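You operate a simulated robot arm through the tools that you are given. There is no shell and no other tool. Be economical: measure what you need, move in short steps, check, and stop when the job is done.

The job below is to be done with a simulated two-armed robot. You get a single attempt, and the scene is never put back.

Task
Pick up the black mould labelled "LOT 5" from the top of the casting bench with one hand, pass it to the other hand and put it on the dark stone plate. Set down upright: black mould.

Only the result counts: the job must be done as asked and must still hold three seconds after the hand-in. Knocking over, shifting, dropping, spilling or breaking anything else fails it.

Robot
Two 7-joint arms with three-finger grippers on one trunk, on a base that drives. Base frame: it is fixed to the floor where the robot stands at the start and does not move with it; the origin is under the middle of the robot, x ahead of it, y to its left, z up. Units: m, rad, N and s.
The left shoulder is at the start at [0.041, 0.154, 1.012], the right one opposite. With the tool pointing down near the work surface each hand reaches from about 0.1 to 0.62 m from the robot's upright axis, wherever it stands, measured 20 degrees to its own side. Places, roughly: dark stone plate (22x13 cm) [-1.62, 1.92, 0.92]. Payload 2.69 kg a hand.
The TCP of each hand is the grasp point between the finger pads, 0.029 m short of the fingertips. In the tool frame z runs along the fingers and y along their closing line. Largest opening 0.12 m; the body of the gripper starts 0.078 m behind the TCP.
Orientation is told as [roll, pitch, yaw] about the base's x, y, z axes, in that order, counted from this pose: with the fingers straight down and closing along the base's y, the tool's x points along the base's -x, its y along +y and its z along -z.

Tools
- The arms move only by the tool move_arm. It takes "left_steps", "right_steps" or both (then of equal length, played together; a hand with none holds still); each is a list of rows, each a list of 7 numbers: the shift along the base's x, y, z in units of 30 mm (1.0 is 30 mm), then the turn, a rotation vector about the base's x, y, z in units of 6 degrees (1.0 is 6 degrees), then the gripper command, from -1 (shut) to 1 (fully open), values between in proportion. In form: [[dx, dy, dz, wx, wy, wz, hand], ...]. A call has 1 to 20 rows; each row shifts and turns the commanded pose from where the row before left it. A call with a number of a shift or a turn outside -1 to 1 is refused whole. Rows are played at 5 a second. More than 0.05 m and 0.15 rad between two rows, or a gripper value outside its range, and nothing of the call is played. A pose out of reach is approached as far as the arm can. The call stops where the force on the tool passes 40 N (or 10 N more than at its start, if that is more) or the arm is blocked; 0.2 s more then pass. The fingers move at their own pace and stop on an object; they squeeze with about 36 N. The grip force told is the motor's: it shows also when the fingers shut on nothing. Time passes only in rows, and 0.2 s behind the last, so rows that do not move let the fingers close. The reply holds the time, the measured pose of the TCP, the force on the tool along the base axes, the opening and the grip force, in the units named above and with some noise, with the torque about the TCP (base axes, N m) and any sound that the robot's microphone picked up.
- Cameras (640 x 400 px; columns grow to the right, rows downward): "scene" is now at [0.1454, 0.0165, 1.217]; the picture's right is [0.28, -0.96, 0.00], its down [-0.07, -0.02, -1.00] and it looks along [0.96, 0.28, -0.07] (base axes); focal length 214 px, centre (320, 200). "left" rides on the left gripper at [0.063, 0, -0.104] in its tool frame; the picture's right is [-0.01, 1.00, 0.00], its down [-0.83, 0.00, -0.56] and it looks along [-0.56, 0.00, 0.83] (tool axes); focal length 275 px, centre (320, 200). "right" rides on the right gripper at [0.063, 0, -0.104] in its tool frame; the picture's right is [0.00, 1.00, 0.00], its down [-0.83, 0.00, -0.56] and it looks along [-0.56, 0.00, 0.83] (tool axes); focal length 275 px, centre (320, 200). There is no depth. A picture from a camera that has moved, and an enlarged one, comes with that camera's place and axes in the base frame and with its lens. The place of the scene camera against the robot may be out by one fixed shift of up to 0.018 m in any direction.
- camera(camera): a new picture of that camera. No time passes.
- move_column(by): slides the trunk up (or, below 0, down) by that many m; the arms and the scene camera ride with it, the base frame stays. It gives what a move gives, with no picture.
- base_move(legs): drives the robot by 1 to 6 legs, each [ahead, left, turn to the left] in m, m and rad, along the robot's own axes; the way and the turn of a leg run together, so that a leg with both is an arc; at most 1.5 m and 3.142 rad a leg. The arms and the cameras ride along, it lands a little off, and it stops where it bumps. It gives what a move gives.
- pan_tilt(pan, tilt): turns the head with the scene camera to pan (to the left, within 1.396 rad either way) and tilt (down, from -0.506 to 1.204), counted from straight ahead of the robot. It gives what a move gives.
- close_up(camera, box): a new picture of the part [left, top, right, bottom] of that camera's present view, enlarged. No time passes.
- hand_in(): hands the job in; it is judged then, once.

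Work in short steps. Places have to be worked out from the pictures, the camera data and where the tool is seen: move nearer, look again, correct. Check each grasp and each placing, and mend what went wrong. You have 120 turns and 88 pictures in all, those below and enlarged ones among them. Open the grippers and draw the arms clear of the work before you hand the job in, unless the task says otherwise; then end with one line.

The tools are called after "Emit:" as name(argument=value, ...) on one line, values as JSON. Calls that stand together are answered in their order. move_arm: Moves the arms, as the interface text tells. Its arguments: {"type":"object","properties":{"left_steps":{"type":"array","items":{"type":"array","items":{"type":"number"}}},"right_steps":{"type":"array","items":{"type":"array","items":{"type":"number"}}}},"required":[]} The other tools are called the same way: move_column (by) slides the trunk up or down; base_move (legs) drives the base; pan_tilt (pan, tilt) turns the head that bears the scene camera; camera (camera) takes a picture; close_up (camera, box) takes an enlarged picture of a part of a camera's view; hand_in () hands the job in.

At the start:

```text
time_s: 0.0
left_position: [0.3395, 0.2242, 1.071]
left_tcp_rot: [0.001, -0.002, 0.003]
left_force: [1.4, -0.7, 0.3]
left_moment: [-0.04, 0.01, -0.04]
left_width: 0.1202
left_finger_force: 0.1
right_position: [0.2804, -0.0315, 1.1648]
right_tcp_rot: [-0.001, 0.001, -0.002]
right_force: [0.8, 0.5, 0.0]
right_moment: [-0.01, 0.01, 0.01]
right_width: 0.1198
right_finger_force: 0.0
trunk travel left (down, up): [-0.379, 0.059]
robot x, y, heading: [0.0004, 0.0039, 0.0]
head pan, tilt: [0.281, 0.073]
```

scene: 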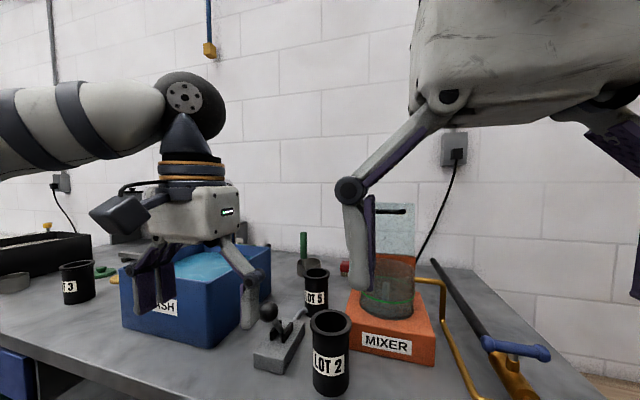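
right: 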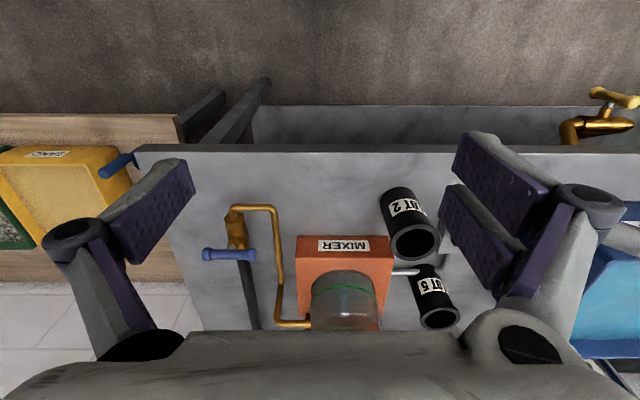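
left: 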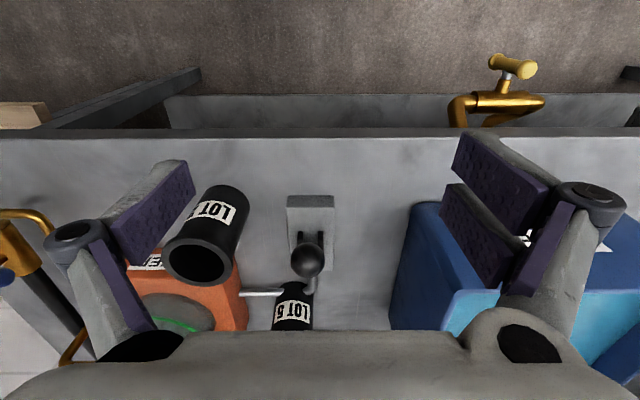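

The first pictures put LOT 5's rim near [0.64, 0.17, 1.00], behind LOT 2 and the press. I'll enlarge that part to see the clearances around it.

Emit:
close_up(camera="scene", box=[220, 220, 440, 400])

Emit:
close_up(camera="right", box=[280, 170, 520, 340])

```text
2.22 times, centred on (330, 310) of scene
camera zoom: at [0.1454, 0.0165, 1.217], right [0.28, -0.96, 0.0], down [-0.07, -0.02, -1.0], along [0.96, 0.28, -0.07], focal length 477 px, centre (298, -44)
```

zoom: 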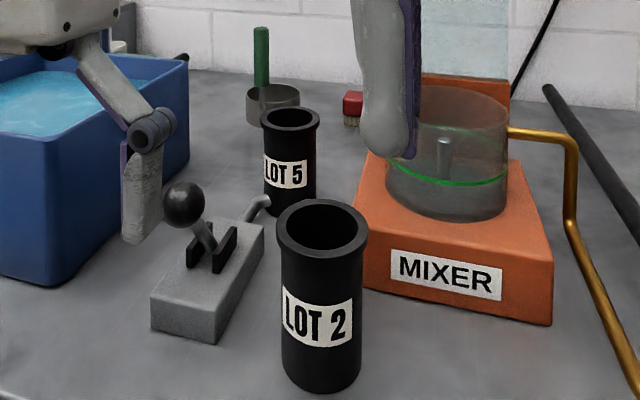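

```text
2.35 times, centred on (400, 255) of right
camera zoom: at [0.2177, -0.0324, 1.2707], right [0.0, 1.0, 0.0], down [0.83, 0.0, 0.56], along [0.56, 0.0, -0.83], focal length 648 px, centre (132, 71)
```

zoom: 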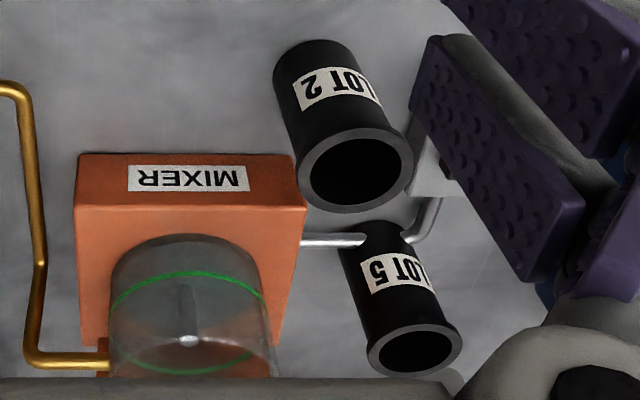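

LOT 5 has a rim collar, and two rods run close to its foot, one from the mixer side and a hook from the lever block. I'll raise the left hand and bring it forward for a closer look.

Emit:
move_arm(left_steps=[[0, 0, 1, 0, 0, 0, 1], [0, -0.5, 1, 0, 0, 0, 1], [1, -0.5, 1, 0, 0, 0, 1], [1, -0.5, 0, 0, 0, 0, 1], [1, -0.5, 0, 0, 0, 0, 1]])

Emit:
camera(camera="left")

Emit:
camera(camera="scene")

```text
time_s: 1.2
left_position: [0.4342, 0.159, 1.1451]
left_tcp_rot: [0.0, -0.002, 0.0]
left_force: [-0.7, 0.0, -0.3]
left_moment: [0.07, 0.01, 0.02]
left_width: 0.1199
left_finger_force: 0.1
left hand out of reach, approached as far as the arm can: row 3
right_position: [0.2804, -0.0322, 1.1659]
right_tcp_rot: [0.001, 0.001, 0.001]
right_force: [-0.3, -0.3, -1.2]
right_moment: [0.0, -0.02, 0.01]
right_width: 0.1199
right_finger_force: 0.0
trunk travel left (down, up): [-0.379, 0.059]
robot x, y, heading: [-0.0016, -0.0034, 0.003]
head pan, tilt: [0.281, 0.073]
```

```text
82 pictures are left
camera left: at [0.3704, 0.159, 1.2504], right [0.0, 1.0, 0.0], down [0.83, 0.0, 0.56], along [0.56, 0.0, -0.83], focal length 275 px, centre (320, 200)
```

left: 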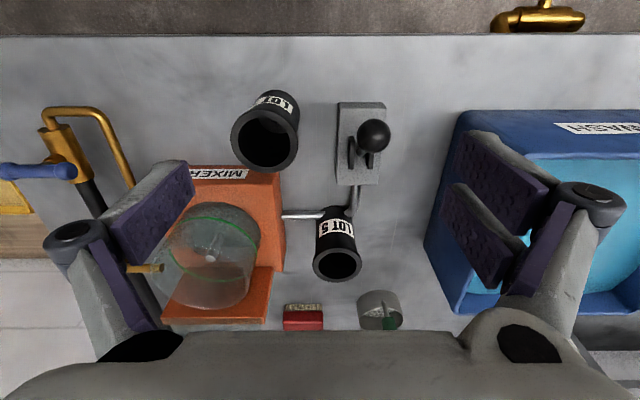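

```text
81 pictures are left
camera scene: at [0.1461, 0.0158, 1.2169], right [0.28, -0.96, 0.0], down [-0.07, -0.02, -1.0], along [0.96, 0.28, -0.07], focal length 214 px, centre (320, 200)
```

scene: 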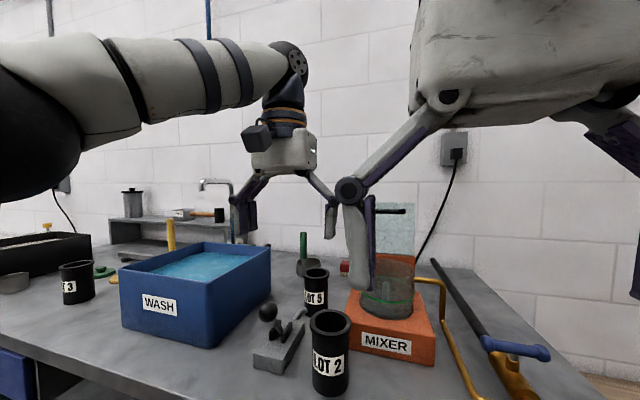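

Emit:
close_up(camera="left", box=[200, 80, 440, 330])

```text
1.60 times, centred on (320, 205) of left
camera zoom: at [0.3704, 0.159, 1.2504], right [0.0, 1.0, 0.0], down [0.83, 0.0, 0.56], along [0.56, 0.0, -0.83], focal length 440 px, centre (320, 192)
```

zoom: 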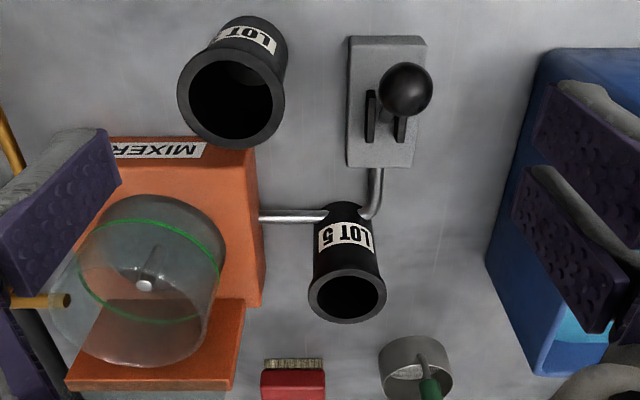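

LOT 5 stands behind a low rod, with its rim centre near [0.645, 0.18, 1.0] and a rim about 63 mm across. That is just past the left hand's reach. The bench edge is at about x = 0.39, so I'll drive 0.08 m ahead.

Emit:
base_move(legs=[[0.08, 0, 0]])

Emit:
camera(camera="left")

Emit:
camera(camera="scene")

```text
time_s: 2.3
left_position: [0.5154, 0.1603, 1.1463]
left_tcp_rot: [-0.001, 0.001, 0.002]
left_force: [0.4, 0.2, -0.7]
left_moment: [0.01, 0.05, 0.01]
left_width: 0.1201
left_finger_force: 0.0
right_position: [0.3597, -0.031, 1.1659]
right_tcp_rot: [-0.001, 0.0, 0.0]
right_force: [-0.4, -0.8, -0.7]
right_moment: [0.01, 0.06, 0.05]
right_width: 0.1199
right_finger_force: 0.1
trunk travel left (down, up): [-0.379, 0.059]
robot x, y, heading: [0.0756, 0.0017, 0.0]
head pan, tilt: [0.281, 0.073]
```

```text
79 pictures are left
camera left: at [0.4496, 0.1598, 1.2504], right [0.0, 1.0, 0.0], down [0.83, 0.0, 0.56], along [0.56, 0.0, -0.83], focal length 275 px, centre (320, 200)
```

left: 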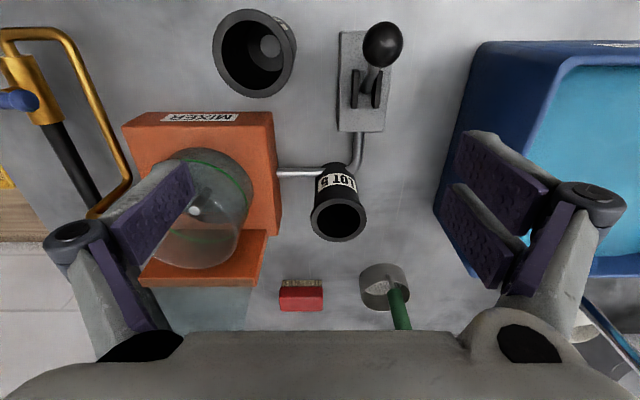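

```text
78 pictures are left
camera scene: at [0.2255, 0.0164, 1.217], right [0.28, -0.96, 0.0], down [-0.07, -0.02, -1.0], along [0.96, 0.28, -0.07], focal length 214 px, centre (320, 200)
```

scene: 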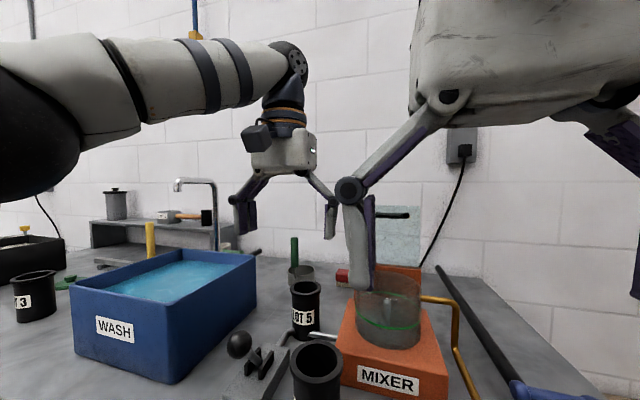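

There was no bump. LOT 5's rim centre looks to be around [0.65, 0.18, 0.99]. I'll centre the left hand above it at this height, with the fingers partly closed to about 85 mm to keep clear of the mixer.

Emit:
move_arm(left_steps=[[1, 0.2, 0, 0, 0, 0, 0.42], [1, 0.2, 0, 0, 0, 0, 0.42], [1, 0.2, 0, 0, 0, 0, 0.42], [1, 0.13, 0, 0, 0, 0, 0.42], [0.4, 0, 0, 0, 0, 0, 0.42], [0, 0, 0, 0, 0, 0, 0.42]])

Emit:
camera(camera="left")

```text
time_s: 3.7
left_position: [0.5424, 0.1662, 1.1478]
left_tcp_rot: [0.0, -0.004, 0.0]
left_force: [0.5, -0.4, 0.4]
left_moment: [0.0, 0.0, -0.02]
left_width: 0.0851
left_finger_force: 0.0
left hand out of reach, approached as far as the arm can: row 2, 3, 4, 5
right_position: [0.3584, -0.0317, 1.1657]
right_tcp_rot: [0.002, 0.001, 0.002]
right_force: [-1.2, -0.2, -0.8]
right_moment: [-0.02, 0.0, -0.04]
right_width: 0.1197
right_finger_force: 0.0
trunk travel left (down, up): [-0.379, 0.059]
robot x, y, heading: [0.0838, 0.0012, -0.003]
head pan, tilt: [0.281, 0.073]
```

```text
77 pictures are left
camera left: at [0.4791, 0.1654, 1.2509], right [0.0, 1.0, 0.0], down [0.83, 0.0, 0.56], along [0.56, 0.0, -0.83], focal length 275 px, centre (320, 200)
```

left: 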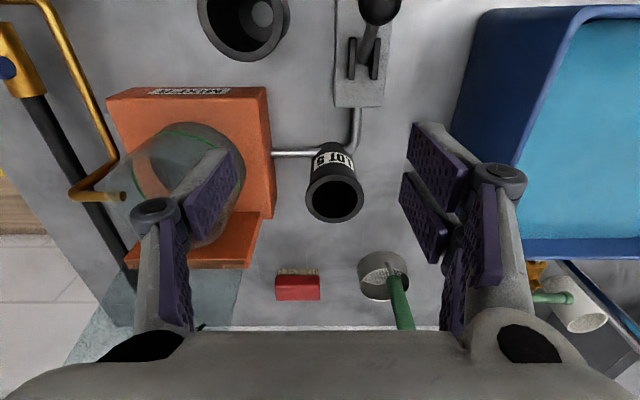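

At this height the left arm runs out of reach at x ≈ 0.54. I'll raise the trunk 0.05 m so the shoulder sits higher, then lower and extend the hand in small steps.

Emit:
move_column(by=0.055)

Emit:
move_arm(left_steps=[[0, 0, -1, 0, 0, 0, 0.42], [0, 0, -1, 0, 0, 0, 0.42], [0, 0, -0.6, 0, 0, 0, 0.42], [0, 0, 0, 0, 0, 0, 0.42]])

```text
time_s: 4.6
left_position: [0.4908, 0.165, 1.2705]
left_tcp_rot: [0.001, -0.167, -0.001]
left_force: [0.9, 1.1, -0.8]
left_moment: [0.01, 0.07, 0.0]
left_width: 0.0851
left_finger_force: 0.1
right_position: [0.3608, -0.0322, 1.2189]
right_tcp_rot: [-0.001, 0.003, -0.001]
right_force: [0.4, 0.7, -1.2]
right_moment: [-0.02, 0.1, 0.0]
right_width: 0.12
right_finger_force: 0.0
trunk travel left (down, up): [-0.434, 0.004]
robot x, y, heading: [0.0796, -0.0009, 0.0]
head pan, tilt: [0.281, 0.073]
```

```text
time_s: 5.6
left_position: [0.4889, 0.1658, 1.1949]
left_tcp_rot: [0.001, -0.17, -0.001]
left_force: [0.5, 0.3, 0.3]
left_moment: [-0.01, 0.06, -0.01]
left_width: 0.0852
left_finger_force: 0.1
right_position: [0.3586, -0.0302, 1.2211]
right_tcp_rot: [0.0, 0.001, 0.001]
right_force: [-0.4, -0.5, 0.2]
right_moment: [-0.02, 0.02, -0.01]
right_width: 0.1199
right_finger_force: 0.1
trunk travel left (down, up): [-0.434, 0.004]
robot x, y, heading: [0.0766, 0.0007, 0.002]
head pan, tilt: [0.281, 0.073]
```

The trunk lift left the left tool pitched by about -0.17 rad. I'll turn that back, go down to about z = 1.10 and extend.

Emit:
move_arm(left_steps=[[0, 0, -0.5, 0, 0.8, 0, 0.42], [0, 0, -0.5, 0, 0.8, 0, 0.42], [0.5, 0, -1, 0, 0, 0, 0.42], [1, 0, -1, 0, 0, 0, 0.42], [1, 0.2, 0, 0, 0, 0, 0.42], [0, 0, 0, 0, 0, 0, 0.42]])

Emit:
camera(camera="left")

```text
time_s: 7.0
left_position: [0.5638, 0.1725, 1.1052]
left_tcp_rot: [0.001, -0.005, 0.0]
left_force: [0.2, 0.0, 1.3]
left_moment: [-0.03, -0.02, -0.05]
left_width: 0.0851
left_finger_force: 0.1
right_position: [0.3578, -0.0321, 1.2221]
right_tcp_rot: [-0.002, -0.003, 0.0]
right_force: [0.2, 0.6, 0.9]
right_moment: [0.01, -0.02, 0.01]
right_width: 0.1201
right_finger_force: 0.1
trunk travel left (down, up): [-0.434, 0.004]
robot x, y, heading: [0.0809, 0.003, 0.001]
head pan, tilt: [0.281, 0.073]
```

```text
76 pictures are left
camera left: at [0.4993, 0.172, 1.2097], right [0.0, 1.0, 0.0], down [0.83, 0.0, 0.56], along [0.56, 0.0, -0.83], focal length 275 px, centre (320, 200)
```

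left: 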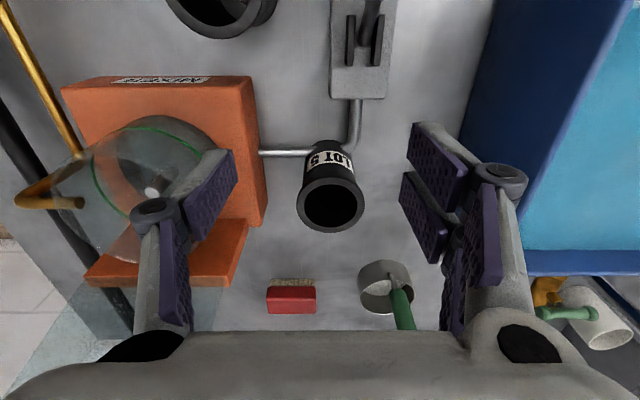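

Comparing these views puts the rim centre at about [0.648, 0.1825, 0.994]. I'll move over it at z ≈ 1.06, so the fingertips are still above the rim.

Emit:
move_arm(left_steps=[[0.8, 0.1, -0.75, 0, 0, 0, 0.42], [1, 0.1, -0.75, 0, 0, 0, 0.42], [1, 0.13, 0, 0, 0, 0, 0.42], [0, 0, 0, 0, 0, 0, 0.42]])

Emit:
camera(camera="left")

Emit:
camera(camera="scene")

```text
time_s: 8.0
left_position: [0.6126, 0.1858, 1.0446]
left_tcp_rot: [-0.001, -0.002, 0.0]
left_force: [1.0, 0.5, 0.3]
left_moment: [0.0, 0.0, 0.0]
left_width: 0.0854
left_finger_force: 0.1
left hand out of reach, approached as far as the arm can: row 2, 3
right_position: [0.3588, -0.0322, 1.222]
right_tcp_rot: [-0.001, 0.0, 0.0]
right_force: [0.6, 0.3, 0.0]
right_moment: [0.0, -0.01, -0.02]
right_width: 0.1197
right_finger_force: 0.1
trunk travel left (down, up): [-0.434, 0.004]
robot x, y, heading: [0.0791, 0.0011, 0.001]
head pan, tilt: [0.281, 0.073]
```

```text
75 pictures are left
camera left: at [0.5486, 0.1856, 1.1491], right [0.0, 1.0, 0.0], down [0.83, 0.0, 0.56], along [0.56, 0.0, -0.83], focal length 275 px, centre (320, 200)
```

left: 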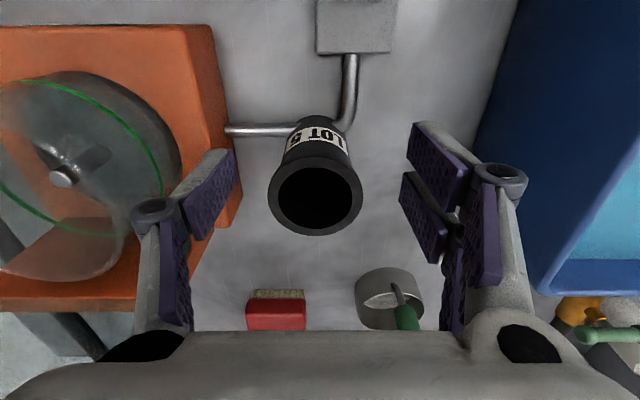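

```text
74 pictures are left
camera scene: at [0.1705, 0.0163, 1.2796], right [0.28, -0.96, 0.0], down [-0.07, -0.02, -1.0], along [0.96, 0.28, -0.07], focal length 214 px, centre (320, 200)
```

scene: 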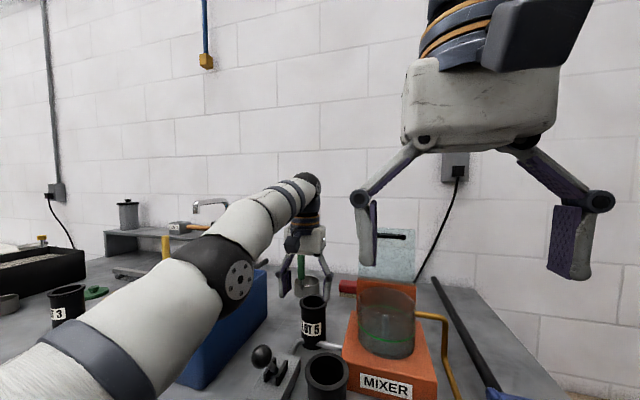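

The rim is now seen at about [0.651, 0.182], with the fingers well clear on both sides. I'll descend to z ≈ 0.985 first, where the arm reaches farther, then slide forward so the open fingers pass either side of the rim.

Emit:
move_arm(left_steps=[[0, -0.1, -0.7, 0, 0, 0, 0.42], [0, 0, -0.7, 0, 0, 0, 0.42], [0, 0, -0.6, 0, 0, 0, 0.42], [0.6, 0, 0, 0, 0, 0, 0.42], [0.65, 0, 0, 0, 0, 0, 0.42], [0, 0, 0, 0, 0, 0, 0.42]])

Emit:
camera(camera="left")

```text
time_s: 9.4
left_position: [0.6297, 0.183, 0.9829]
left_tcp_rot: [0.0, 0.0, 0.003]
left_force: [-0.9, -0.2, -0.6]
left_moment: [0.01, 0.01, 0.01]
left_width: 0.0851
left_finger_force: 0.0
left hand out of reach, approached as far as the arm can: row 5
right_position: [0.3585, -0.0319, 1.2216]
right_tcp_rot: [0.0, 0.0, 0.0]
right_force: [0.6, 0.8, 0.3]
right_moment: [0.0, 0.01, 0.0]
right_width: 0.1199
right_finger_force: 0.1
trunk travel left (down, up): [-0.434, 0.004]
robot x, y, heading: [0.0813, -0.0014, -0.001]
head pan, tilt: [0.281, 0.073]
```

```text
73 pictures are left
camera left: at [0.567, 0.1828, 1.0872], right [0.0, 1.0, 0.0], down [0.83, 0.0, 0.56], along [0.56, 0.0, -0.83], focal length 275 px, centre (320, 200)
```

left: 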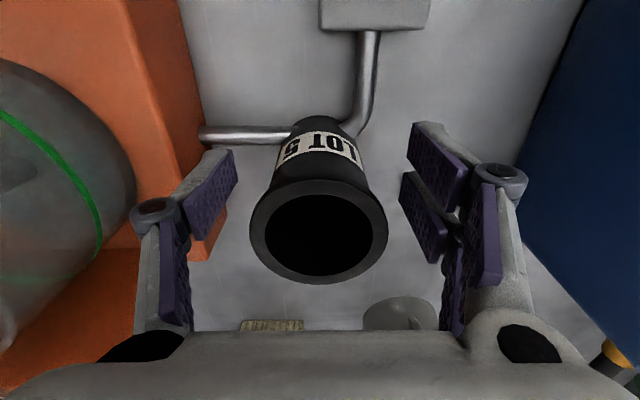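

The TCP is about 18 mm short of the rim centre (x ≈ 0.647). A short drive ahead closes that gap while the open fingers straddle the mould.

Emit:
base_move(legs=[[0.025, 0, 0]])

Emit:
camera(camera="left")

```text
time_s: 10.2
left_position: [0.6534, 0.1818, 0.9834]
left_tcp_rot: [0.0, -0.003, -0.001]
left_force: [-0.1, -0.3, -0.9]
left_moment: [0.0, 0.05, 0.01]
left_width: 0.0854
left_finger_force: 0.0
right_position: [0.384, -0.0313, 1.2208]
right_tcp_rot: [0.0, -0.002, 0.002]
right_force: [0.6, 0.0, 0.2]
right_moment: [0.02, 0.01, 0.03]
right_width: 0.1199
right_finger_force: 0.0
trunk travel left (down, up): [-0.434, 0.004]
robot x, y, heading: [0.1055, -0.0024, 0.003]
head pan, tilt: [0.281, 0.073]
```

```text
72 pictures are left
camera left: at [0.5916, 0.1826, 1.0879], right [0.0, 1.0, 0.0], down [0.83, 0.0, 0.56], along [0.56, 0.0, -0.83], focal length 275 px, centre (320, 200)
```

left: 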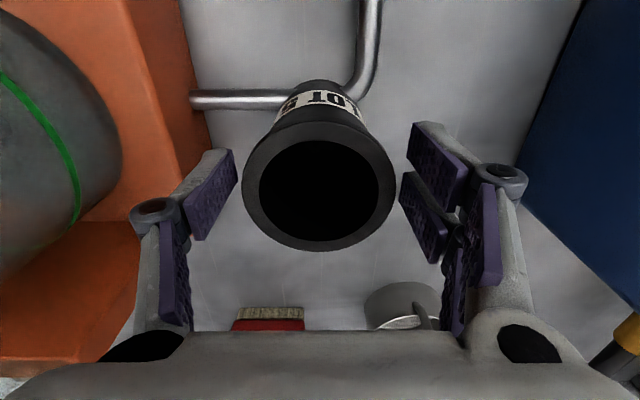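

The rim centre is now at x ≈ 0.651, in line with the TCP at 0.653. I'll close the left hand on the collar.

Emit:
move_arm(left_steps=[[0, 0, 0, 0, 0, 0, -1], [0, 0, 0, 0, 0, 0, -1], [0, 0, 0, 0, 0, 0, -1]])

Emit:
camera(camera="left")

```text
time_s: 11.0
left_position: [0.6559, 0.1829, 0.9829]
left_tcp_rot: [0.0, -0.003, 0.002]
left_force: [0.2, 0.7, -0.1]
left_moment: [-0.01, -0.01, 0.01]
left_width: 0.0618
left_finger_force: 35.9
right_position: [0.3834, -0.0316, 1.221]
right_tcp_rot: [0.001, -0.001, 0.0]
right_force: [-0.6, -0.6, 0.0]
right_moment: [0.01, -0.01, 0.0]
right_width: 0.1198
right_finger_force: 0.0
trunk travel left (down, up): [-0.434, 0.004]
robot x, y, heading: [0.1055, 0.0001, 0.001]
head pan, tilt: [0.281, 0.073]
```

```text
71 pictures are left
camera left: at [0.5913, 0.1827, 1.0876], right [0.0, 1.0, 0.0], down [0.83, 0.0, 0.56], along [0.56, 0.0, -0.83], focal length 275 px, centre (320, 200)
```

left: 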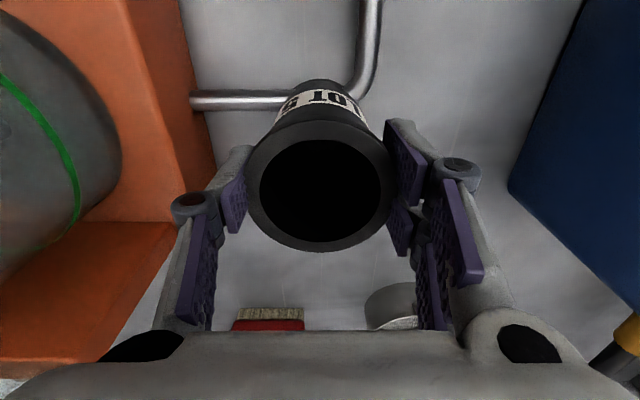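

I have a firm grip at 61.8 mm with 36 N. I'll lift a little and check.

Emit:
move_arm(left_steps=[[0, 0, 0.4, 0, 0, 0, -1], [0, 0, 0.6, 0, 0, 0, -1], [-0.2, 0, 0.6, 0, 0, 0, -1]])

Emit:
camera(camera="left")

Emit:
camera(camera="scene")

```text
time_s: 11.8
left_position: [0.6407, 0.1825, 1.0299]
left_tcp_rot: [-0.001, -0.002, 0.001]
left_force: [0.2, -0.1, -1.0]
left_moment: [0.0, -0.01, -0.01]
left_width: 0.0616
left_finger_force: 36.1
left hand out of reach, approached as far as the arm can: row 1, 2
right_position: [0.3824, -0.0315, 1.2214]
right_tcp_rot: [-0.001, -0.001, 0.001]
right_force: [-0.1, 0.6, 0.0]
right_moment: [-0.03, 0.0, -0.01]
right_width: 0.1199
right_finger_force: 0.1
trunk travel left (down, up): [-0.434, 0.004]
robot x, y, heading: [0.1027, 0.0007, 0.006]
head pan, tilt: [0.281, 0.073]
```

```text
70 pictures are left
camera left: at [0.5769, 0.1826, 1.1345], right [0.0, 1.0, 0.0], down [0.83, 0.0, 0.56], along [0.56, 0.0, -0.83], focal length 275 px, centre (320, 200)
```

left: 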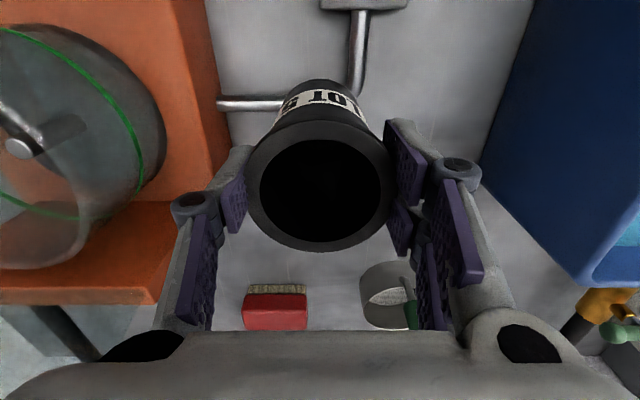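

```text
69 pictures are left
camera scene: at [0.1942, 0.0164, 1.2798], right [0.28, -0.96, 0.0], down [-0.07, -0.02, -1.0], along [0.96, 0.28, -0.07], focal length 214 px, centre (320, 200)
```

scene: 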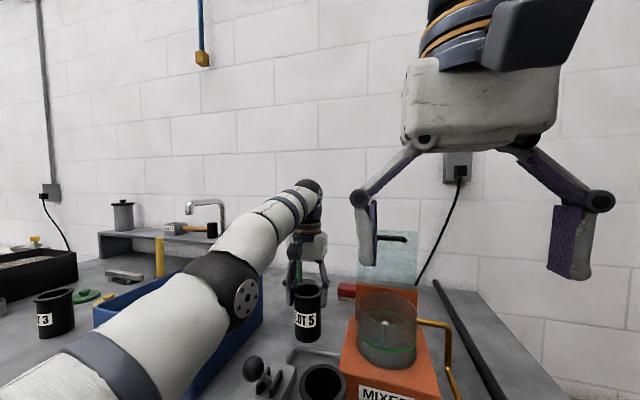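

The mould is lifted and hangs upright. I'll draw it back and up on a diagonal so it passes above LOT 2 and the lever.

Emit:
move_arm(left_steps=[[-0.5, 0, 0.8, 0, 0, 0, -1], [-0.7, 0, 0.9, 0, 0, 0, -1], [-0.8, 0, 0.9, 0, 0, 0, -1], [-1, 0, 1, 0, 0, 0, -1], [-1, 0, 1, 0, 0, 0, -1], [0, 0, 0, 0, 0, 0, -1]])

Emit:
camera(camera="scene")

```text
time_s: 13.2
left_position: [0.5991, 0.1701, 1.1214]
left_tcp_rot: [0.0, -0.002, 0.001]
left_force: [0.6, 0.6, -0.9]
left_moment: [-0.03, 0.02, 0.0]
left_width: 0.0617
left_finger_force: 36.2
left hand out of reach, approached as far as the arm can: row 1, 2, 3, 4, 5
right_position: [0.3832, -0.0316, 1.221]
right_tcp_rot: [0.001, -0.001, -0.001]
right_force: [0.1, 0.3, 0.3]
right_moment: [0.01, -0.01, 0.03]
right_width: 0.1199
right_finger_force: 0.1
trunk travel left (down, up): [-0.434, 0.004]
robot x, y, heading: [0.104, -0.0026, 0.001]
head pan, tilt: [0.281, 0.073]
```

```text
68 pictures are left
camera scene: at [0.195, 0.0168, 1.2796], right [0.28, -0.96, 0.0], down [-0.07, -0.02, -1.0], along [0.96, 0.28, -0.07], focal length 214 px, centre (320, 200)
```

scene: 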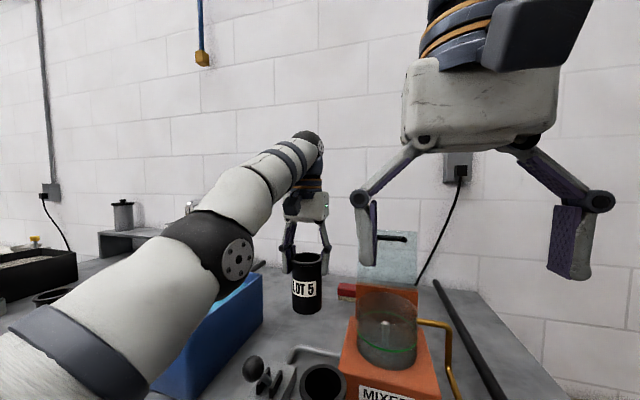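

The mould's bottom is now near z = 1.03, above LOT 2's rim at 0.994. I'll pull the hand in a little first, then back the base off from the bench.

Emit:
move_arm(left_steps=[[-1, 0.2, 0, 0, 0, 0, -1], [-0.7, 0.2, 0.4, 0, 0, 0, -1], [-0.5, 0, 0.4, 0, 0, 0, -1], [0, 0, 0, 0, 0, 0, -1]])

Emit:
base_move(legs=[[-0.3, 0, 0]])

Emit:
camera(camera="scene")

```text
time_s: 14.2
left_position: [0.5785, 0.179, 1.1466]
left_tcp_rot: [0.0, -0.002, 0.001]
left_force: [0.2, 0.1, -1.1]
left_moment: [0.0, 0.04, 0.01]
left_width: 0.0614
left_finger_force: 35.6
left hand out of reach, approached as far as the arm can: row 1, 2
right_position: [0.3845, -0.0313, 1.2207]
right_tcp_rot: [0.0, 0.003, -0.001]
right_force: [0.6, -0.8, -1.0]
right_moment: [0.0, 0.02, 0.02]
right_width: 0.1202
right_finger_force: 0.1
trunk travel left (down, up): [-0.434, 0.004]
robot x, y, heading: [0.1084, -0.0039, -0.002]
head pan, tilt: [0.281, 0.073]
```

```text
time_s: 16.3
left_position: [0.276, 0.1791, 1.1467]
left_tcp_rot: [-0.001, -0.001, 0.0]
left_force: [-0.5, 0.1, 0.2]
left_moment: [-0.01, -0.03, -0.04]
left_width: 0.0621
left_finger_force: 36.4
right_position: [0.0797, -0.0323, 1.2209]
right_tcp_rot: [-0.001, 0.0, -0.002]
right_force: [-0.6, 0.7, -0.5]
right_moment: [0.02, -0.02, -0.02]
right_width: 0.1202
right_finger_force: 0.0
trunk travel left (down, up): [-0.434, 0.004]
robot x, y, heading: [-0.1942, 0.0006, -0.001]
head pan, tilt: [0.281, 0.073]
```

```text
67 pictures are left
camera scene: at [-0.1089, 0.0165, 1.2796], right [0.28, -0.96, 0.0], down [-0.07, -0.02, -1.0], along [0.96, 0.28, -0.07], focal length 214 px, centre (320, 200)
```

scene: 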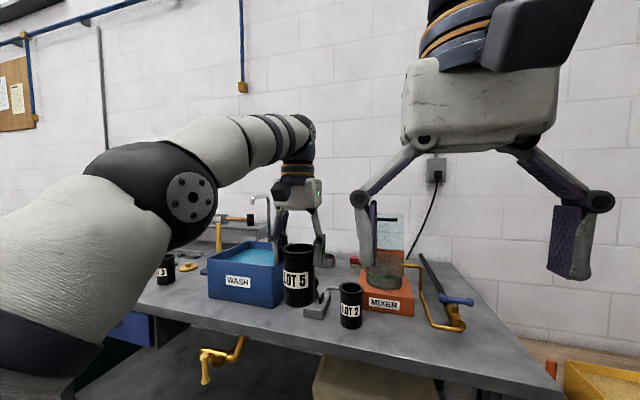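

Nothing on the bench was disturbed. For the hand-over I'll bring the left hand to about [0.18, 0.06, 1.08] with a -90° yaw, so its palm is thin toward the right hand. The right hand moves out to y ≈ -0.23 with the same yaw.

Emit:
move_arm(left_steps=[[-0.21, -0.26, -0.15, 0, 0, -1, -1], [-0.21, -0.26, -0.15, 0, 0, -1, -1], [-0.21, -0.26, -0.15, 0, 0, -1, -1], [-0.21, -0.26, -0.15, 0, 0, -1, -1], [-0.21, -0.26, -0.15, 0, 0, -1, -1], [-0.21, -0.26, -0.15, 0, 0, -1, -1], [-0.21, -0.26, -0.15, 0, 0, -1, -1], [-0.21, -0.26, -0.15, 0, 0, -1, -1], [-0.21, -0.26, -0.15, 0, 0, -1, -1], [-0.21, -0.26, -0.15, 0, 0, -1, -1], [-0.21, -0.26, -0.15, 0, 0, -1, -1], [-0.21, -0.26, -0.15, 0, 0, -1, -1], [-0.21, -0.26, -0.15, 0, 0, -1, -1], [-0.21, -0.26, -0.15, 0, 0, -1, -1], [-0.21, -0.26, -0.15, 0, 0, -1, -1]], right_steps=[[0.22, -0.45, -0.3, 0, 0, -1, 0.5], [0.22, -0.45, -0.3, 0, 0, -1, 0.5], [0.22, -0.45, -0.3, 0, 0, -1, 0.5], [0.22, -0.45, -0.3, 0, 0, -1, 0.5], [0.22, -0.45, -0.3, 0, 0, -1, 0.5], [0.22, -0.45, -0.3, 0, 0, -1, 0.5], [0.22, -0.45, -0.3, 0, 0, -1, 0.5], [0.22, -0.45, -0.3, 0, 0, -1, 0.5], [0.22, -0.45, -0.3, 0, 0, -1, 0.5], [0.22, -0.45, -0.3, 0, 0, -1, 0.5], [0.22, -0.45, -0.3, 0, 0, -1, 0.5], [0.22, -0.45, -0.3, 0, 0, -1, 0.5], [0.22, -0.45, -0.3, 0, 0, -1, 0.5], [0.22, -0.45, -0.3, 0, 0, -1, 0.5], [0.22, -0.45, -0.3, 0, 0, -1, 0.5]])

Emit:
camera(camera="scene")

```text
time_s: 19.5
left_position: [0.1806, 0.0624, 1.0795]
left_tcp_rot: [-0.001, -0.004, -1.57]
left_force: [0.2, -0.2, -0.4]
left_moment: [0.0, 0.0, -0.01]
left_width: 0.0612
left_finger_force: 36.0
right_position: [0.1792, -0.2352, 1.0854]
right_tcp_rot: [-0.001, 0.002, -1.573]
right_force: [0.8, -0.3, -1.0]
right_moment: [-0.02, 0.01, -0.01]
right_width: 0.0899
right_finger_force: 0.1
trunk travel left (down, up): [-0.434, 0.004]
robot x, y, heading: [-0.1965, 0.0012, -0.001]
head pan, tilt: [0.281, 0.073]
```

```text
66 pictures are left
camera scene: at [-0.1085, 0.0164, 1.2796], right [0.28, -0.96, 0.0], down [-0.07, -0.02, -1.0], along [0.96, 0.28, -0.07], focal length 214 px, centre (320, 200)
```

scene: 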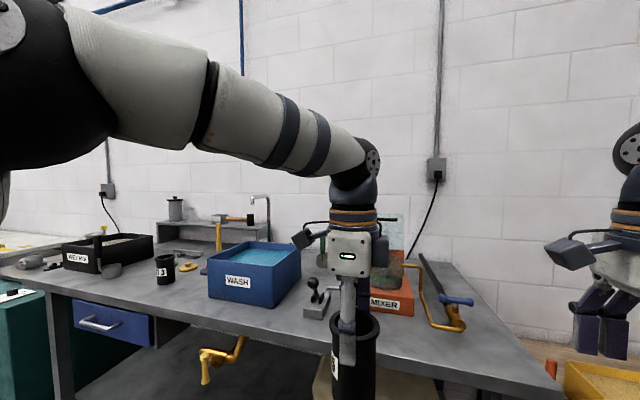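

Both hands reached their poses exactly. Next I tilt the right hand by 66° about x, so its fingers point toward +y and 24° down, and bring it to about y = -0.16, z = 1.05.

Emit:
move_arm(right_steps=[[0, 0, 0, 1, 0, 0, 0.5], [0, 0, 0, 1, 0, 0, 0.5], [0, 0, 0, 1, 0, 0, 0.5], [0, 0, 0, 1, 0, 0, 0.5], [0, 0, 0, 1, 0, 0, 0.5], [0, 0, 0, 1, 0, 0, 0.5], [0, 0, 0, 1, 0, 0, 0.5], [0, 0, 0, 1, 0, 0, 0.5], [0, 0, 0, 1, 0, 0, 0.5], [0, 0, 0, 1, 0, 0, 0.5], [0, 0, 0, 1, 0, 0, 0.5], [0, 0, 0, 0, 0, 0, 0.5]])

Emit:
camera(camera="right")

Emit:
pan_tilt(pan=-0.1, tilt=0.5)

Emit:
camera(camera="scene")

```text
time_s: 22.1
left_position: [0.1811, 0.0615, 1.0801]
left_tcp_rot: [0.0, -0.002, -1.569]
left_force: [-0.7, 0.0, -0.4]
left_moment: [0.01, 0.01, 0.0]
left_width: 0.0615
left_finger_force: 36.2
right_position: [0.1789, -0.234, 1.0867]
right_tcp_rot: [-0.001, 1.154, -1.573]
right_force: [0.1, -0.1, -0.5]
right_moment: [0.01, 0.04, -0.02]
right_width: 0.0901
right_finger_force: 0.1
trunk travel left (down, up): [-0.434, 0.004]
robot x, y, heading: [-0.1998, 0.0015, 0.003]
head pan, tilt: [0.281, 0.073]
```

```text
65 pictures are left
camera right: at [0.1799, -0.3043, 1.1865], right [1.0, 0.0, 0.0], down [0.0, -0.85, -0.53], along [0.0, 0.53, -0.85], focal length 275 px, centre (320, 200)
```

right: 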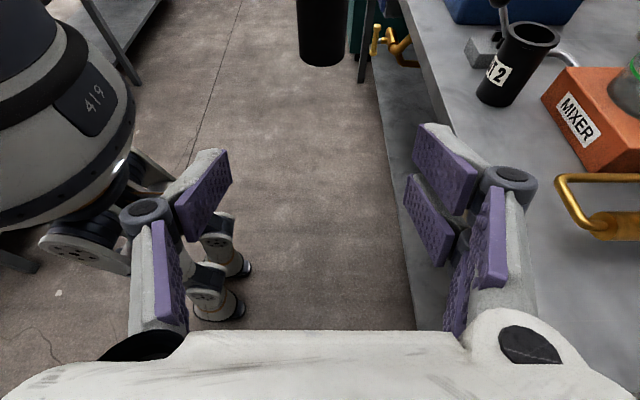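

```text
time_s: 23.0
left_position: [0.1817, 0.061, 1.0792]
left_tcp_rot: [0.0, -0.003, -1.57]
left_force: [-0.4, 0.5, -0.4]
left_moment: [-0.05, -0.02, -0.01]
left_width: 0.0615
left_finger_force: 35.9
right_position: [0.1781, -0.2336, 1.0865]
right_tcp_rot: [-0.001, 1.151, -1.572]
right_force: [-0.3, -0.3, 0.1]
right_moment: [0.01, 0.02, 0.0]
right_width: 0.09
right_finger_force: 0.1
trunk travel left (down, up): [-0.434, 0.004]
robot x, y, heading: [-0.2003, 0.0013, -0.002]
head pan, tilt: [-0.099, 0.499]
```

```text
64 pictures are left
camera scene: at [-0.1061, -0.0178, 1.2402], right [-0.1, -1.0, 0.0], down [-0.48, 0.05, -0.88], along [0.87, -0.09, -0.48], focal length 214 px, centre (320, 200)
```

scene: 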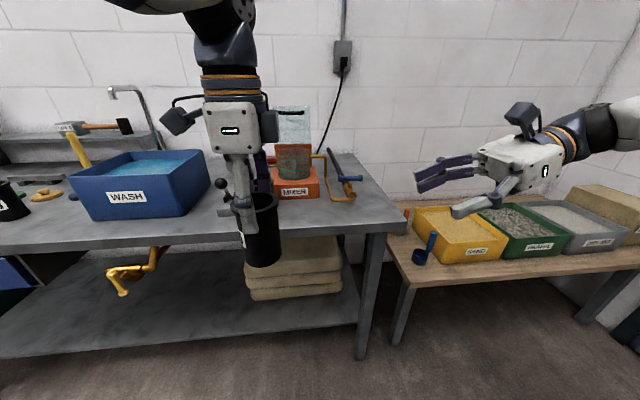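

The right hand holds the tilt (23.9° down) and the mould hangs from its collar with its lower half free. I'll lower the right hand to z ≈ 1.028 and approach to about 9 cm away.

Emit:
move_arm(right_steps=[[0.1, 0, -1, 0, 0, 0, 0.5], [0, 0.5, -0.93, 0, 0, 0, 0.5], [0, 1, 0, 0, 0, 0, 0.5], [0, 1, 0, 0, 0, 0, 0.5], [0, 1, 0, 0, 0, 0, 0.5], [0, 1, 0, 0, 0, 0, 0.5], [0, 1, 0, 0, 0, 0, 0.5], [0, 1, 0, 0, 0, 0, 0.5], [0, 0, 0, 0, 0, 0, 0.5]])

Emit:
camera(camera="right")

Emit:
camera(camera="scene")

```text
time_s: 25.0
left_position: [0.1806, 0.0611, 1.0788]
left_tcp_rot: [0.0, -0.002, -1.571]
left_force: [-0.4, 0.2, -1.4]
left_moment: [0.02, 0.01, 0.01]
left_width: 0.0612
left_finger_force: 36.3
right_position: [0.1817, -0.0407, 1.0271]
right_tcp_rot: [-0.002, 1.152, -1.572]
right_force: [0.1, 0.7, 0.9]
right_moment: [0.0, -0.02, 0.02]
right_width: 0.09
right_finger_force: 0.0
trunk travel left (down, up): [-0.434, 0.004]
robot x, y, heading: [-0.2002, 0.0008, 0.004]
head pan, tilt: [-0.099, 0.499]
```

```text
63 pictures are left
camera right: at [0.1826, -0.1099, 1.1279], right [1.0, 0.0, 0.0], down [0.0, -0.85, -0.53], along [0.0, 0.53, -0.85], focal length 275 px, centre (320, 200)
```

right: 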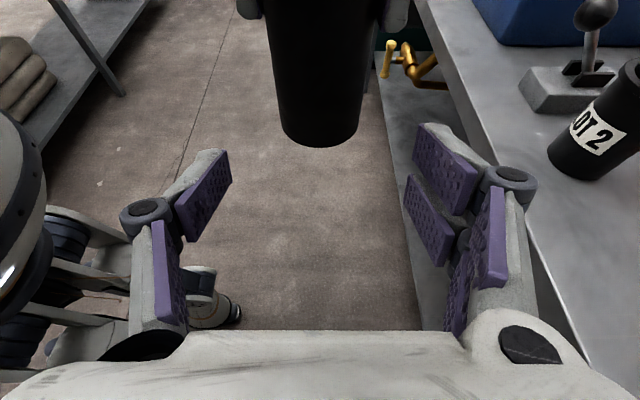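

```text
62 pictures are left
camera scene: at [-0.1062, -0.0182, 1.2402], right [-0.1, -0.99, 0.0], down [-0.48, 0.05, -0.88], along [0.87, -0.09, -0.48], focal length 214 px, centre (320, 200)
```

scene: 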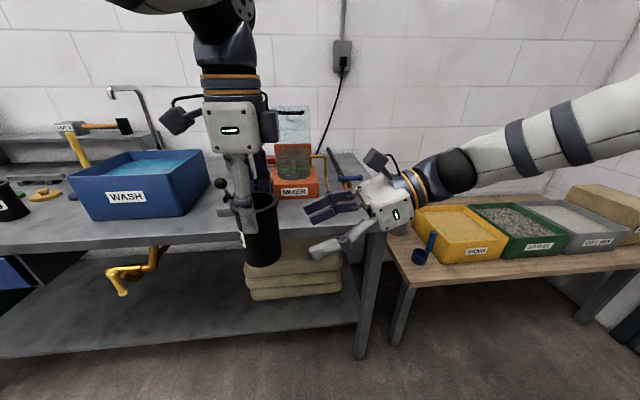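

The mould's bottom reads about z = 0.973, so there is room to grip a little lower. I'll drop about 6 mm and go forward 6 cm, then check.

Emit:
move_arm(right_steps=[[0, 0, -0.2, 0, 0, 0, 0.5], [0, 1, 0, 0, 0, 0, 0.5], [0, 1, 0, 0, 0, 0, 0.5], [0, 0, 0, 0, 0, 0, 0.5]])

Emit:
camera(camera="right")

Emit:
close_up(camera="scene", box=[140, 60, 440, 290])

```text
time_s: 26.0
left_position: [0.1815, 0.0615, 1.0795]
left_tcp_rot: [-0.001, -0.002, -1.57]
left_force: [-0.5, 0.1, -0.2]
left_moment: [0.01, 0.0, 0.02]
left_width: 0.0611
left_finger_force: 35.9
right_position: [0.1822, 0.02, 1.0209]
right_tcp_rot: [-0.002, 1.153, -1.572]
right_force: [0.6, 0.2, 0.4]
right_moment: [0.02, 0.0, -0.02]
right_width: 0.09
right_finger_force: 0.1
trunk travel left (down, up): [-0.434, 0.004]
robot x, y, heading: [-0.2004, 0.0003, 0.002]
head pan, tilt: [-0.099, 0.499]
```

```text
61 pictures are left
camera right: at [0.1827, -0.0493, 1.1218], right [1.0, 0.0, 0.0], down [0.0, -0.85, -0.53], along [0.0, 0.53, -0.85], focal length 275 px, centre (320, 200)
```

right: 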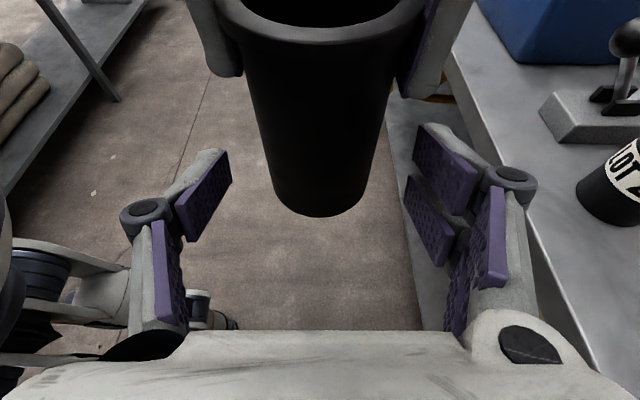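

```text
1.74 times, centred on (290, 175) of scene
camera zoom: at [-0.1062, -0.0181, 1.2402], right [-0.1, -0.99, 0.0], down [-0.48, 0.05, -0.88], along [0.87, -0.09, -0.48], focal length 373 px, centre (372, 244)
```

zoom: 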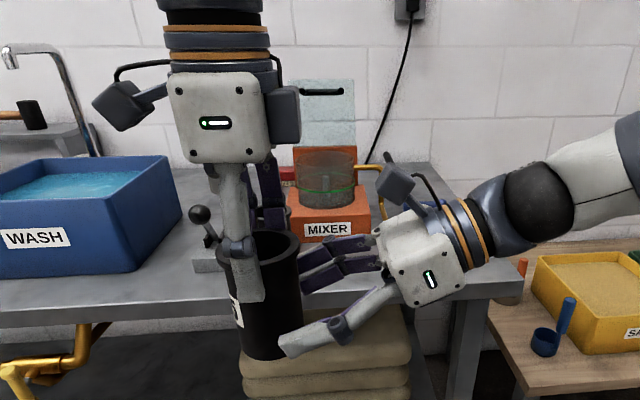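

The alignment is good: the mould is centred between the right fingers, and the left fingertips sit higher. I'll advance the last 4 cm, then close the right hand.

Emit:
move_arm(right_steps=[[0, 0.7, 0, 0, 0, 0, 0.5], [0, 0.7, 0, 0, 0, 0, 0.5], [0, 0, 0, 0, 0, 0, 0.5]])

Emit:
camera(camera="right")

Emit:
close_up(camera="scene", box=[140, 60, 440, 290])

```text
time_s: 26.8
left_position: [0.1809, 0.0618, 1.0789]
left_tcp_rot: [0.0, -0.002, -1.571]
left_force: [-0.2, -0.9, -0.6]
left_moment: [0.02, -0.02, -0.01]
left_width: 0.0614
left_finger_force: 35.8
right_position: [0.1797, 0.0628, 1.0216]
right_tcp_rot: [-0.002, 1.152, -1.572]
right_force: [0.7, -0.3, 0.6]
right_moment: [-0.02, -0.04, 0.0]
right_width: 0.0898
right_finger_force: 0.1
trunk travel left (down, up): [-0.434, 0.004]
robot x, y, heading: [-0.2008, 0.0026, 0.001]
head pan, tilt: [-0.099, 0.499]
```

```text
59 pictures are left
camera right: at [0.182, -0.0074, 1.1223], right [1.0, 0.0, 0.0], down [0.0, -0.85, -0.53], along [0.0, 0.53, -0.85], focal length 275 px, centre (320, 200)
```

right: 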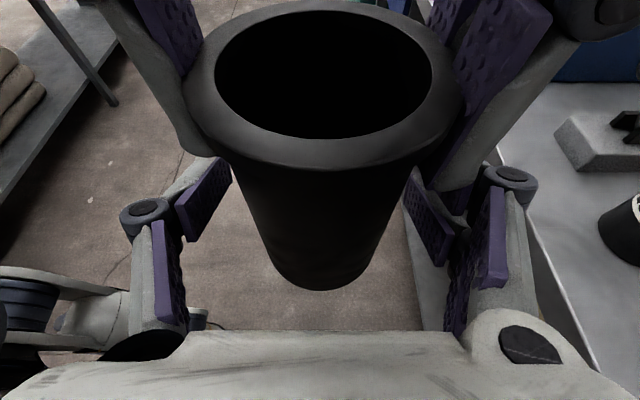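

```text
1.74 times, centred on (290, 175) of scene
camera zoom: at [-0.1061, -0.0181, 1.2402], right [-0.1, -0.99, 0.0], down [-0.48, 0.05, -0.88], along [0.87, -0.09, -0.48], focal length 373 px, centre (372, 244)
```

zoom: 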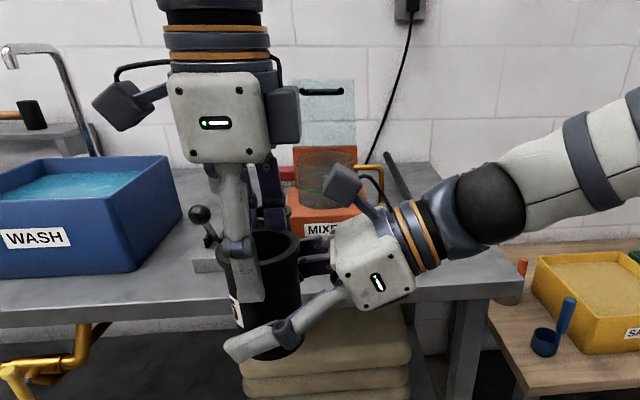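

The right fingers straddle the lower body, below the left fingertips. I'll close the right hand while the left holds on.

Emit:
move_arm(right_steps=[[0, 0, 0, 0, 0, 0, 0], [0, 0, 0, 0, 0, 0, -1], [0, 0, 0, 0, 0, 0, -1], [0, 0, 0, 0, 0, 0, -1]])

Emit:
camera(camera="right")

```text
time_s: 27.8
left_position: [0.1809, 0.0618, 1.0785]
left_tcp_rot: [-0.002, 0.0, -1.57]
left_force: [-22.5, 13.9, 6.7]
left_moment: [-0.04, -0.61, -0.06]
left_width: 0.0611
left_finger_force: 35.8
right_position: [0.1825, 0.0605, 1.0206]
right_tcp_rot: [0.0, 1.149, -1.58]
right_force: [22.1, -13.7, -7.1]
right_moment: [0.8, 1.96, 0.09]
right_width: 0.067
right_finger_force: 35.6
trunk travel left (down, up): [-0.434, 0.004]
robot x, y, heading: [-0.1982, 0.0009, -0.0]
head pan, tilt: [-0.099, 0.499]
```

```text
57 pictures are left
camera right: at [0.1832, -0.0083, 1.1219], right [1.0, 0.0, 0.0], down [0.0, -0.85, -0.53], along [0.0, 0.53, -0.85], focal length 275 px, centre (320, 200)
```

right: 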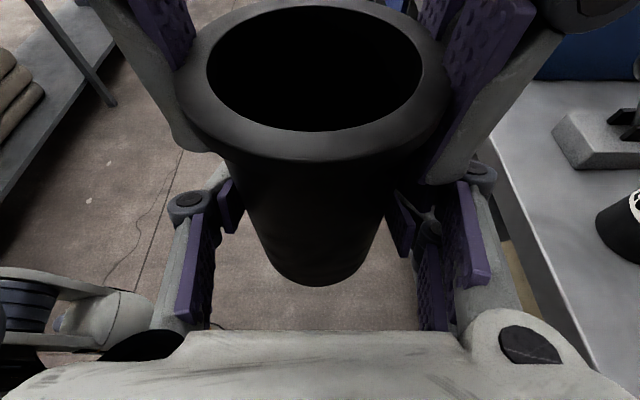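

The right hand stopped at 67 mm with 22 N sideways, so its fingers are probably jammed against the left fingertips rather than the body. I'll reopen it and move lower.

Emit:
move_arm(right_steps=[[0, 0, 0, 0, 0, 0, 0.5], [0, 0, 0, 0, 0, 0, 0.5], [0, 0.05, -0.25, 0, 0, 0, 0.5], [0, 0, -0.25, 0, 0, 0, 0.5], [0, 0, 0, 0, 0, 0, 0.5]])

Emit:
camera(camera="right")

Emit:
close_up(camera="scene", box=[200, 150, 340, 270])

```text
time_s: 29.0
left_position: [0.1811, 0.0616, 1.0794]
left_tcp_rot: [0.0, -0.003, -1.571]
left_force: [-0.1, -0.5, -0.7]
left_moment: [0.01, 0.02, 0.01]
left_width: 0.0611
left_finger_force: 35.9
right_position: [0.1809, 0.064, 1.0063]
right_tcp_rot: [-0.001, 1.152, -1.57]
right_force: [-0.5, -0.3, 0.7]
right_moment: [0.0, -0.01, 0.01]
right_width: 0.0901
right_finger_force: 0.0
trunk travel left (down, up): [-0.434, 0.004]
robot x, y, heading: [-0.1987, -0.0018, -0.003]
head pan, tilt: [-0.099, 0.499]
```

```text
56 pictures are left
camera right: at [0.182, -0.006, 1.1075], right [1.0, 0.0, 0.0], down [0.0, -0.85, -0.53], along [0.0, 0.53, -0.85], focal length 275 px, centre (320, 200)
```

right: 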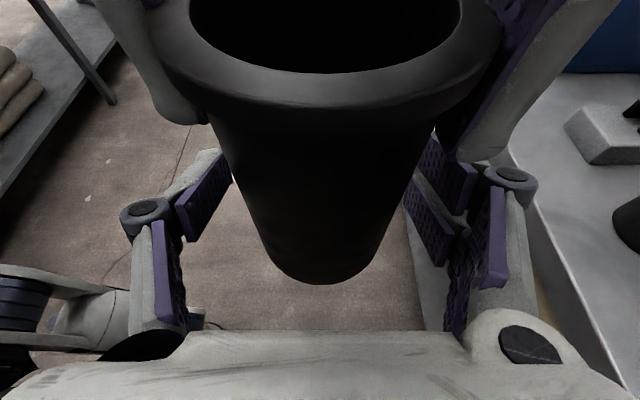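

```text
3.33 times, centred on (270, 210) of scene
camera zoom: at [-0.1062, -0.0179, 1.2402], right [-0.1, -0.99, 0.0], down [-0.48, 0.05, -0.88], along [0.87, -0.09, -0.48], focal length 715 px, centre (487, 167)
```

zoom: 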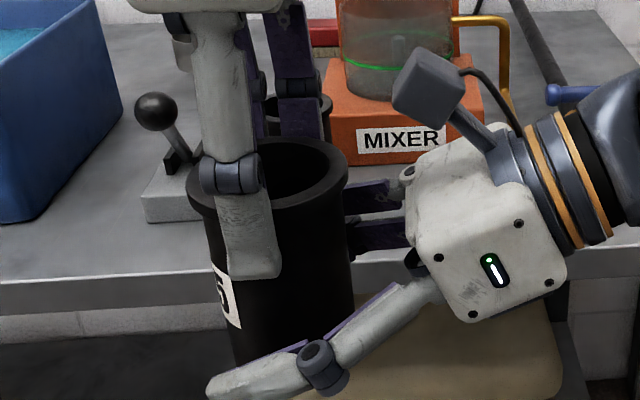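

The zoomed view shows two parallel finger bars on the far side of each hand. The upper right bar hit the left fingertips before, and it is about 13 mm clear of them now. I'll raise the hand 3 mm, to leave room under the fingers for placing, and close again.

Emit:
move_arm(right_steps=[[0, -0.05, 0.1, 0, 0, 0, 0.5], [0, 0, 0, 0, 0, 0, 0.1], [0, 0, 0, 0, 0, 0, -0.02], [0, 0, 0, 0, 0, 0, -0.1], [0, 0, 0, 0, 0, 0, -1], [0, 0, 0, 0, 0, 0, -1]])

Emit:
camera(camera="right")

Emit:
close_up(camera="scene", box=[200, 150, 340, 270])

```text
time_s: 30.4
left_position: [0.1815, 0.0625, 1.0791]
left_tcp_rot: [-0.001, -0.003, -1.572]
left_force: [-4.2, 2.1, 0.7]
left_moment: [0.06, 0.4, -0.17]
left_width: 0.0613
left_finger_force: 35.8
right_position: [0.1815, 0.0628, 1.0106]
right_tcp_rot: [0.0, 1.152, -1.571]
right_force: [3.9, -1.6, -0.7]
right_moment: [0.04, -0.13, 0.2]
right_width: 0.0608
right_finger_force: 36.0
trunk travel left (down, up): [-0.434, 0.004]
robot x, y, heading: [-0.1979, -0.003, 0.002]
head pan, tilt: [-0.099, 0.499]
```

```text
54 pictures are left
camera right: at [0.1825, -0.0077, 1.1104], right [1.0, 0.0, 0.0], down [0.0, -0.85, -0.53], along [0.0, 0.53, -0.85], focal length 275 px, centre (320, 200)
```

right: 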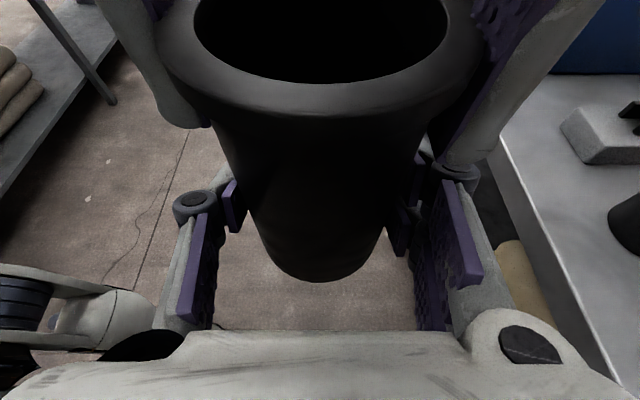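

```text
3.33 times, centred on (270, 210) of scene
camera zoom: at [-0.1061, -0.0179, 1.2401], right [-0.1, -0.99, 0.0], down [-0.48, 0.05, -0.88], along [0.87, -0.09, -0.48], focal length 715 px, centre (487, 167)
```

zoom: 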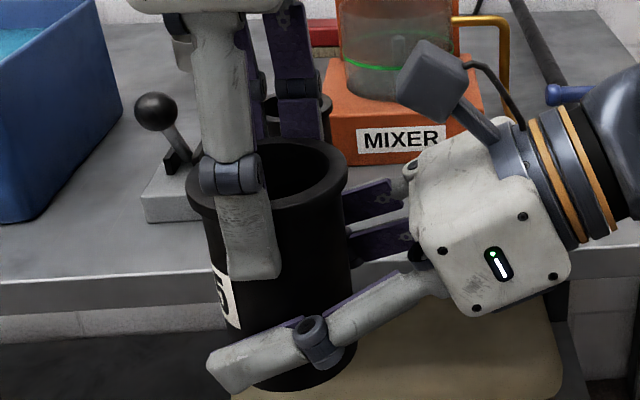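

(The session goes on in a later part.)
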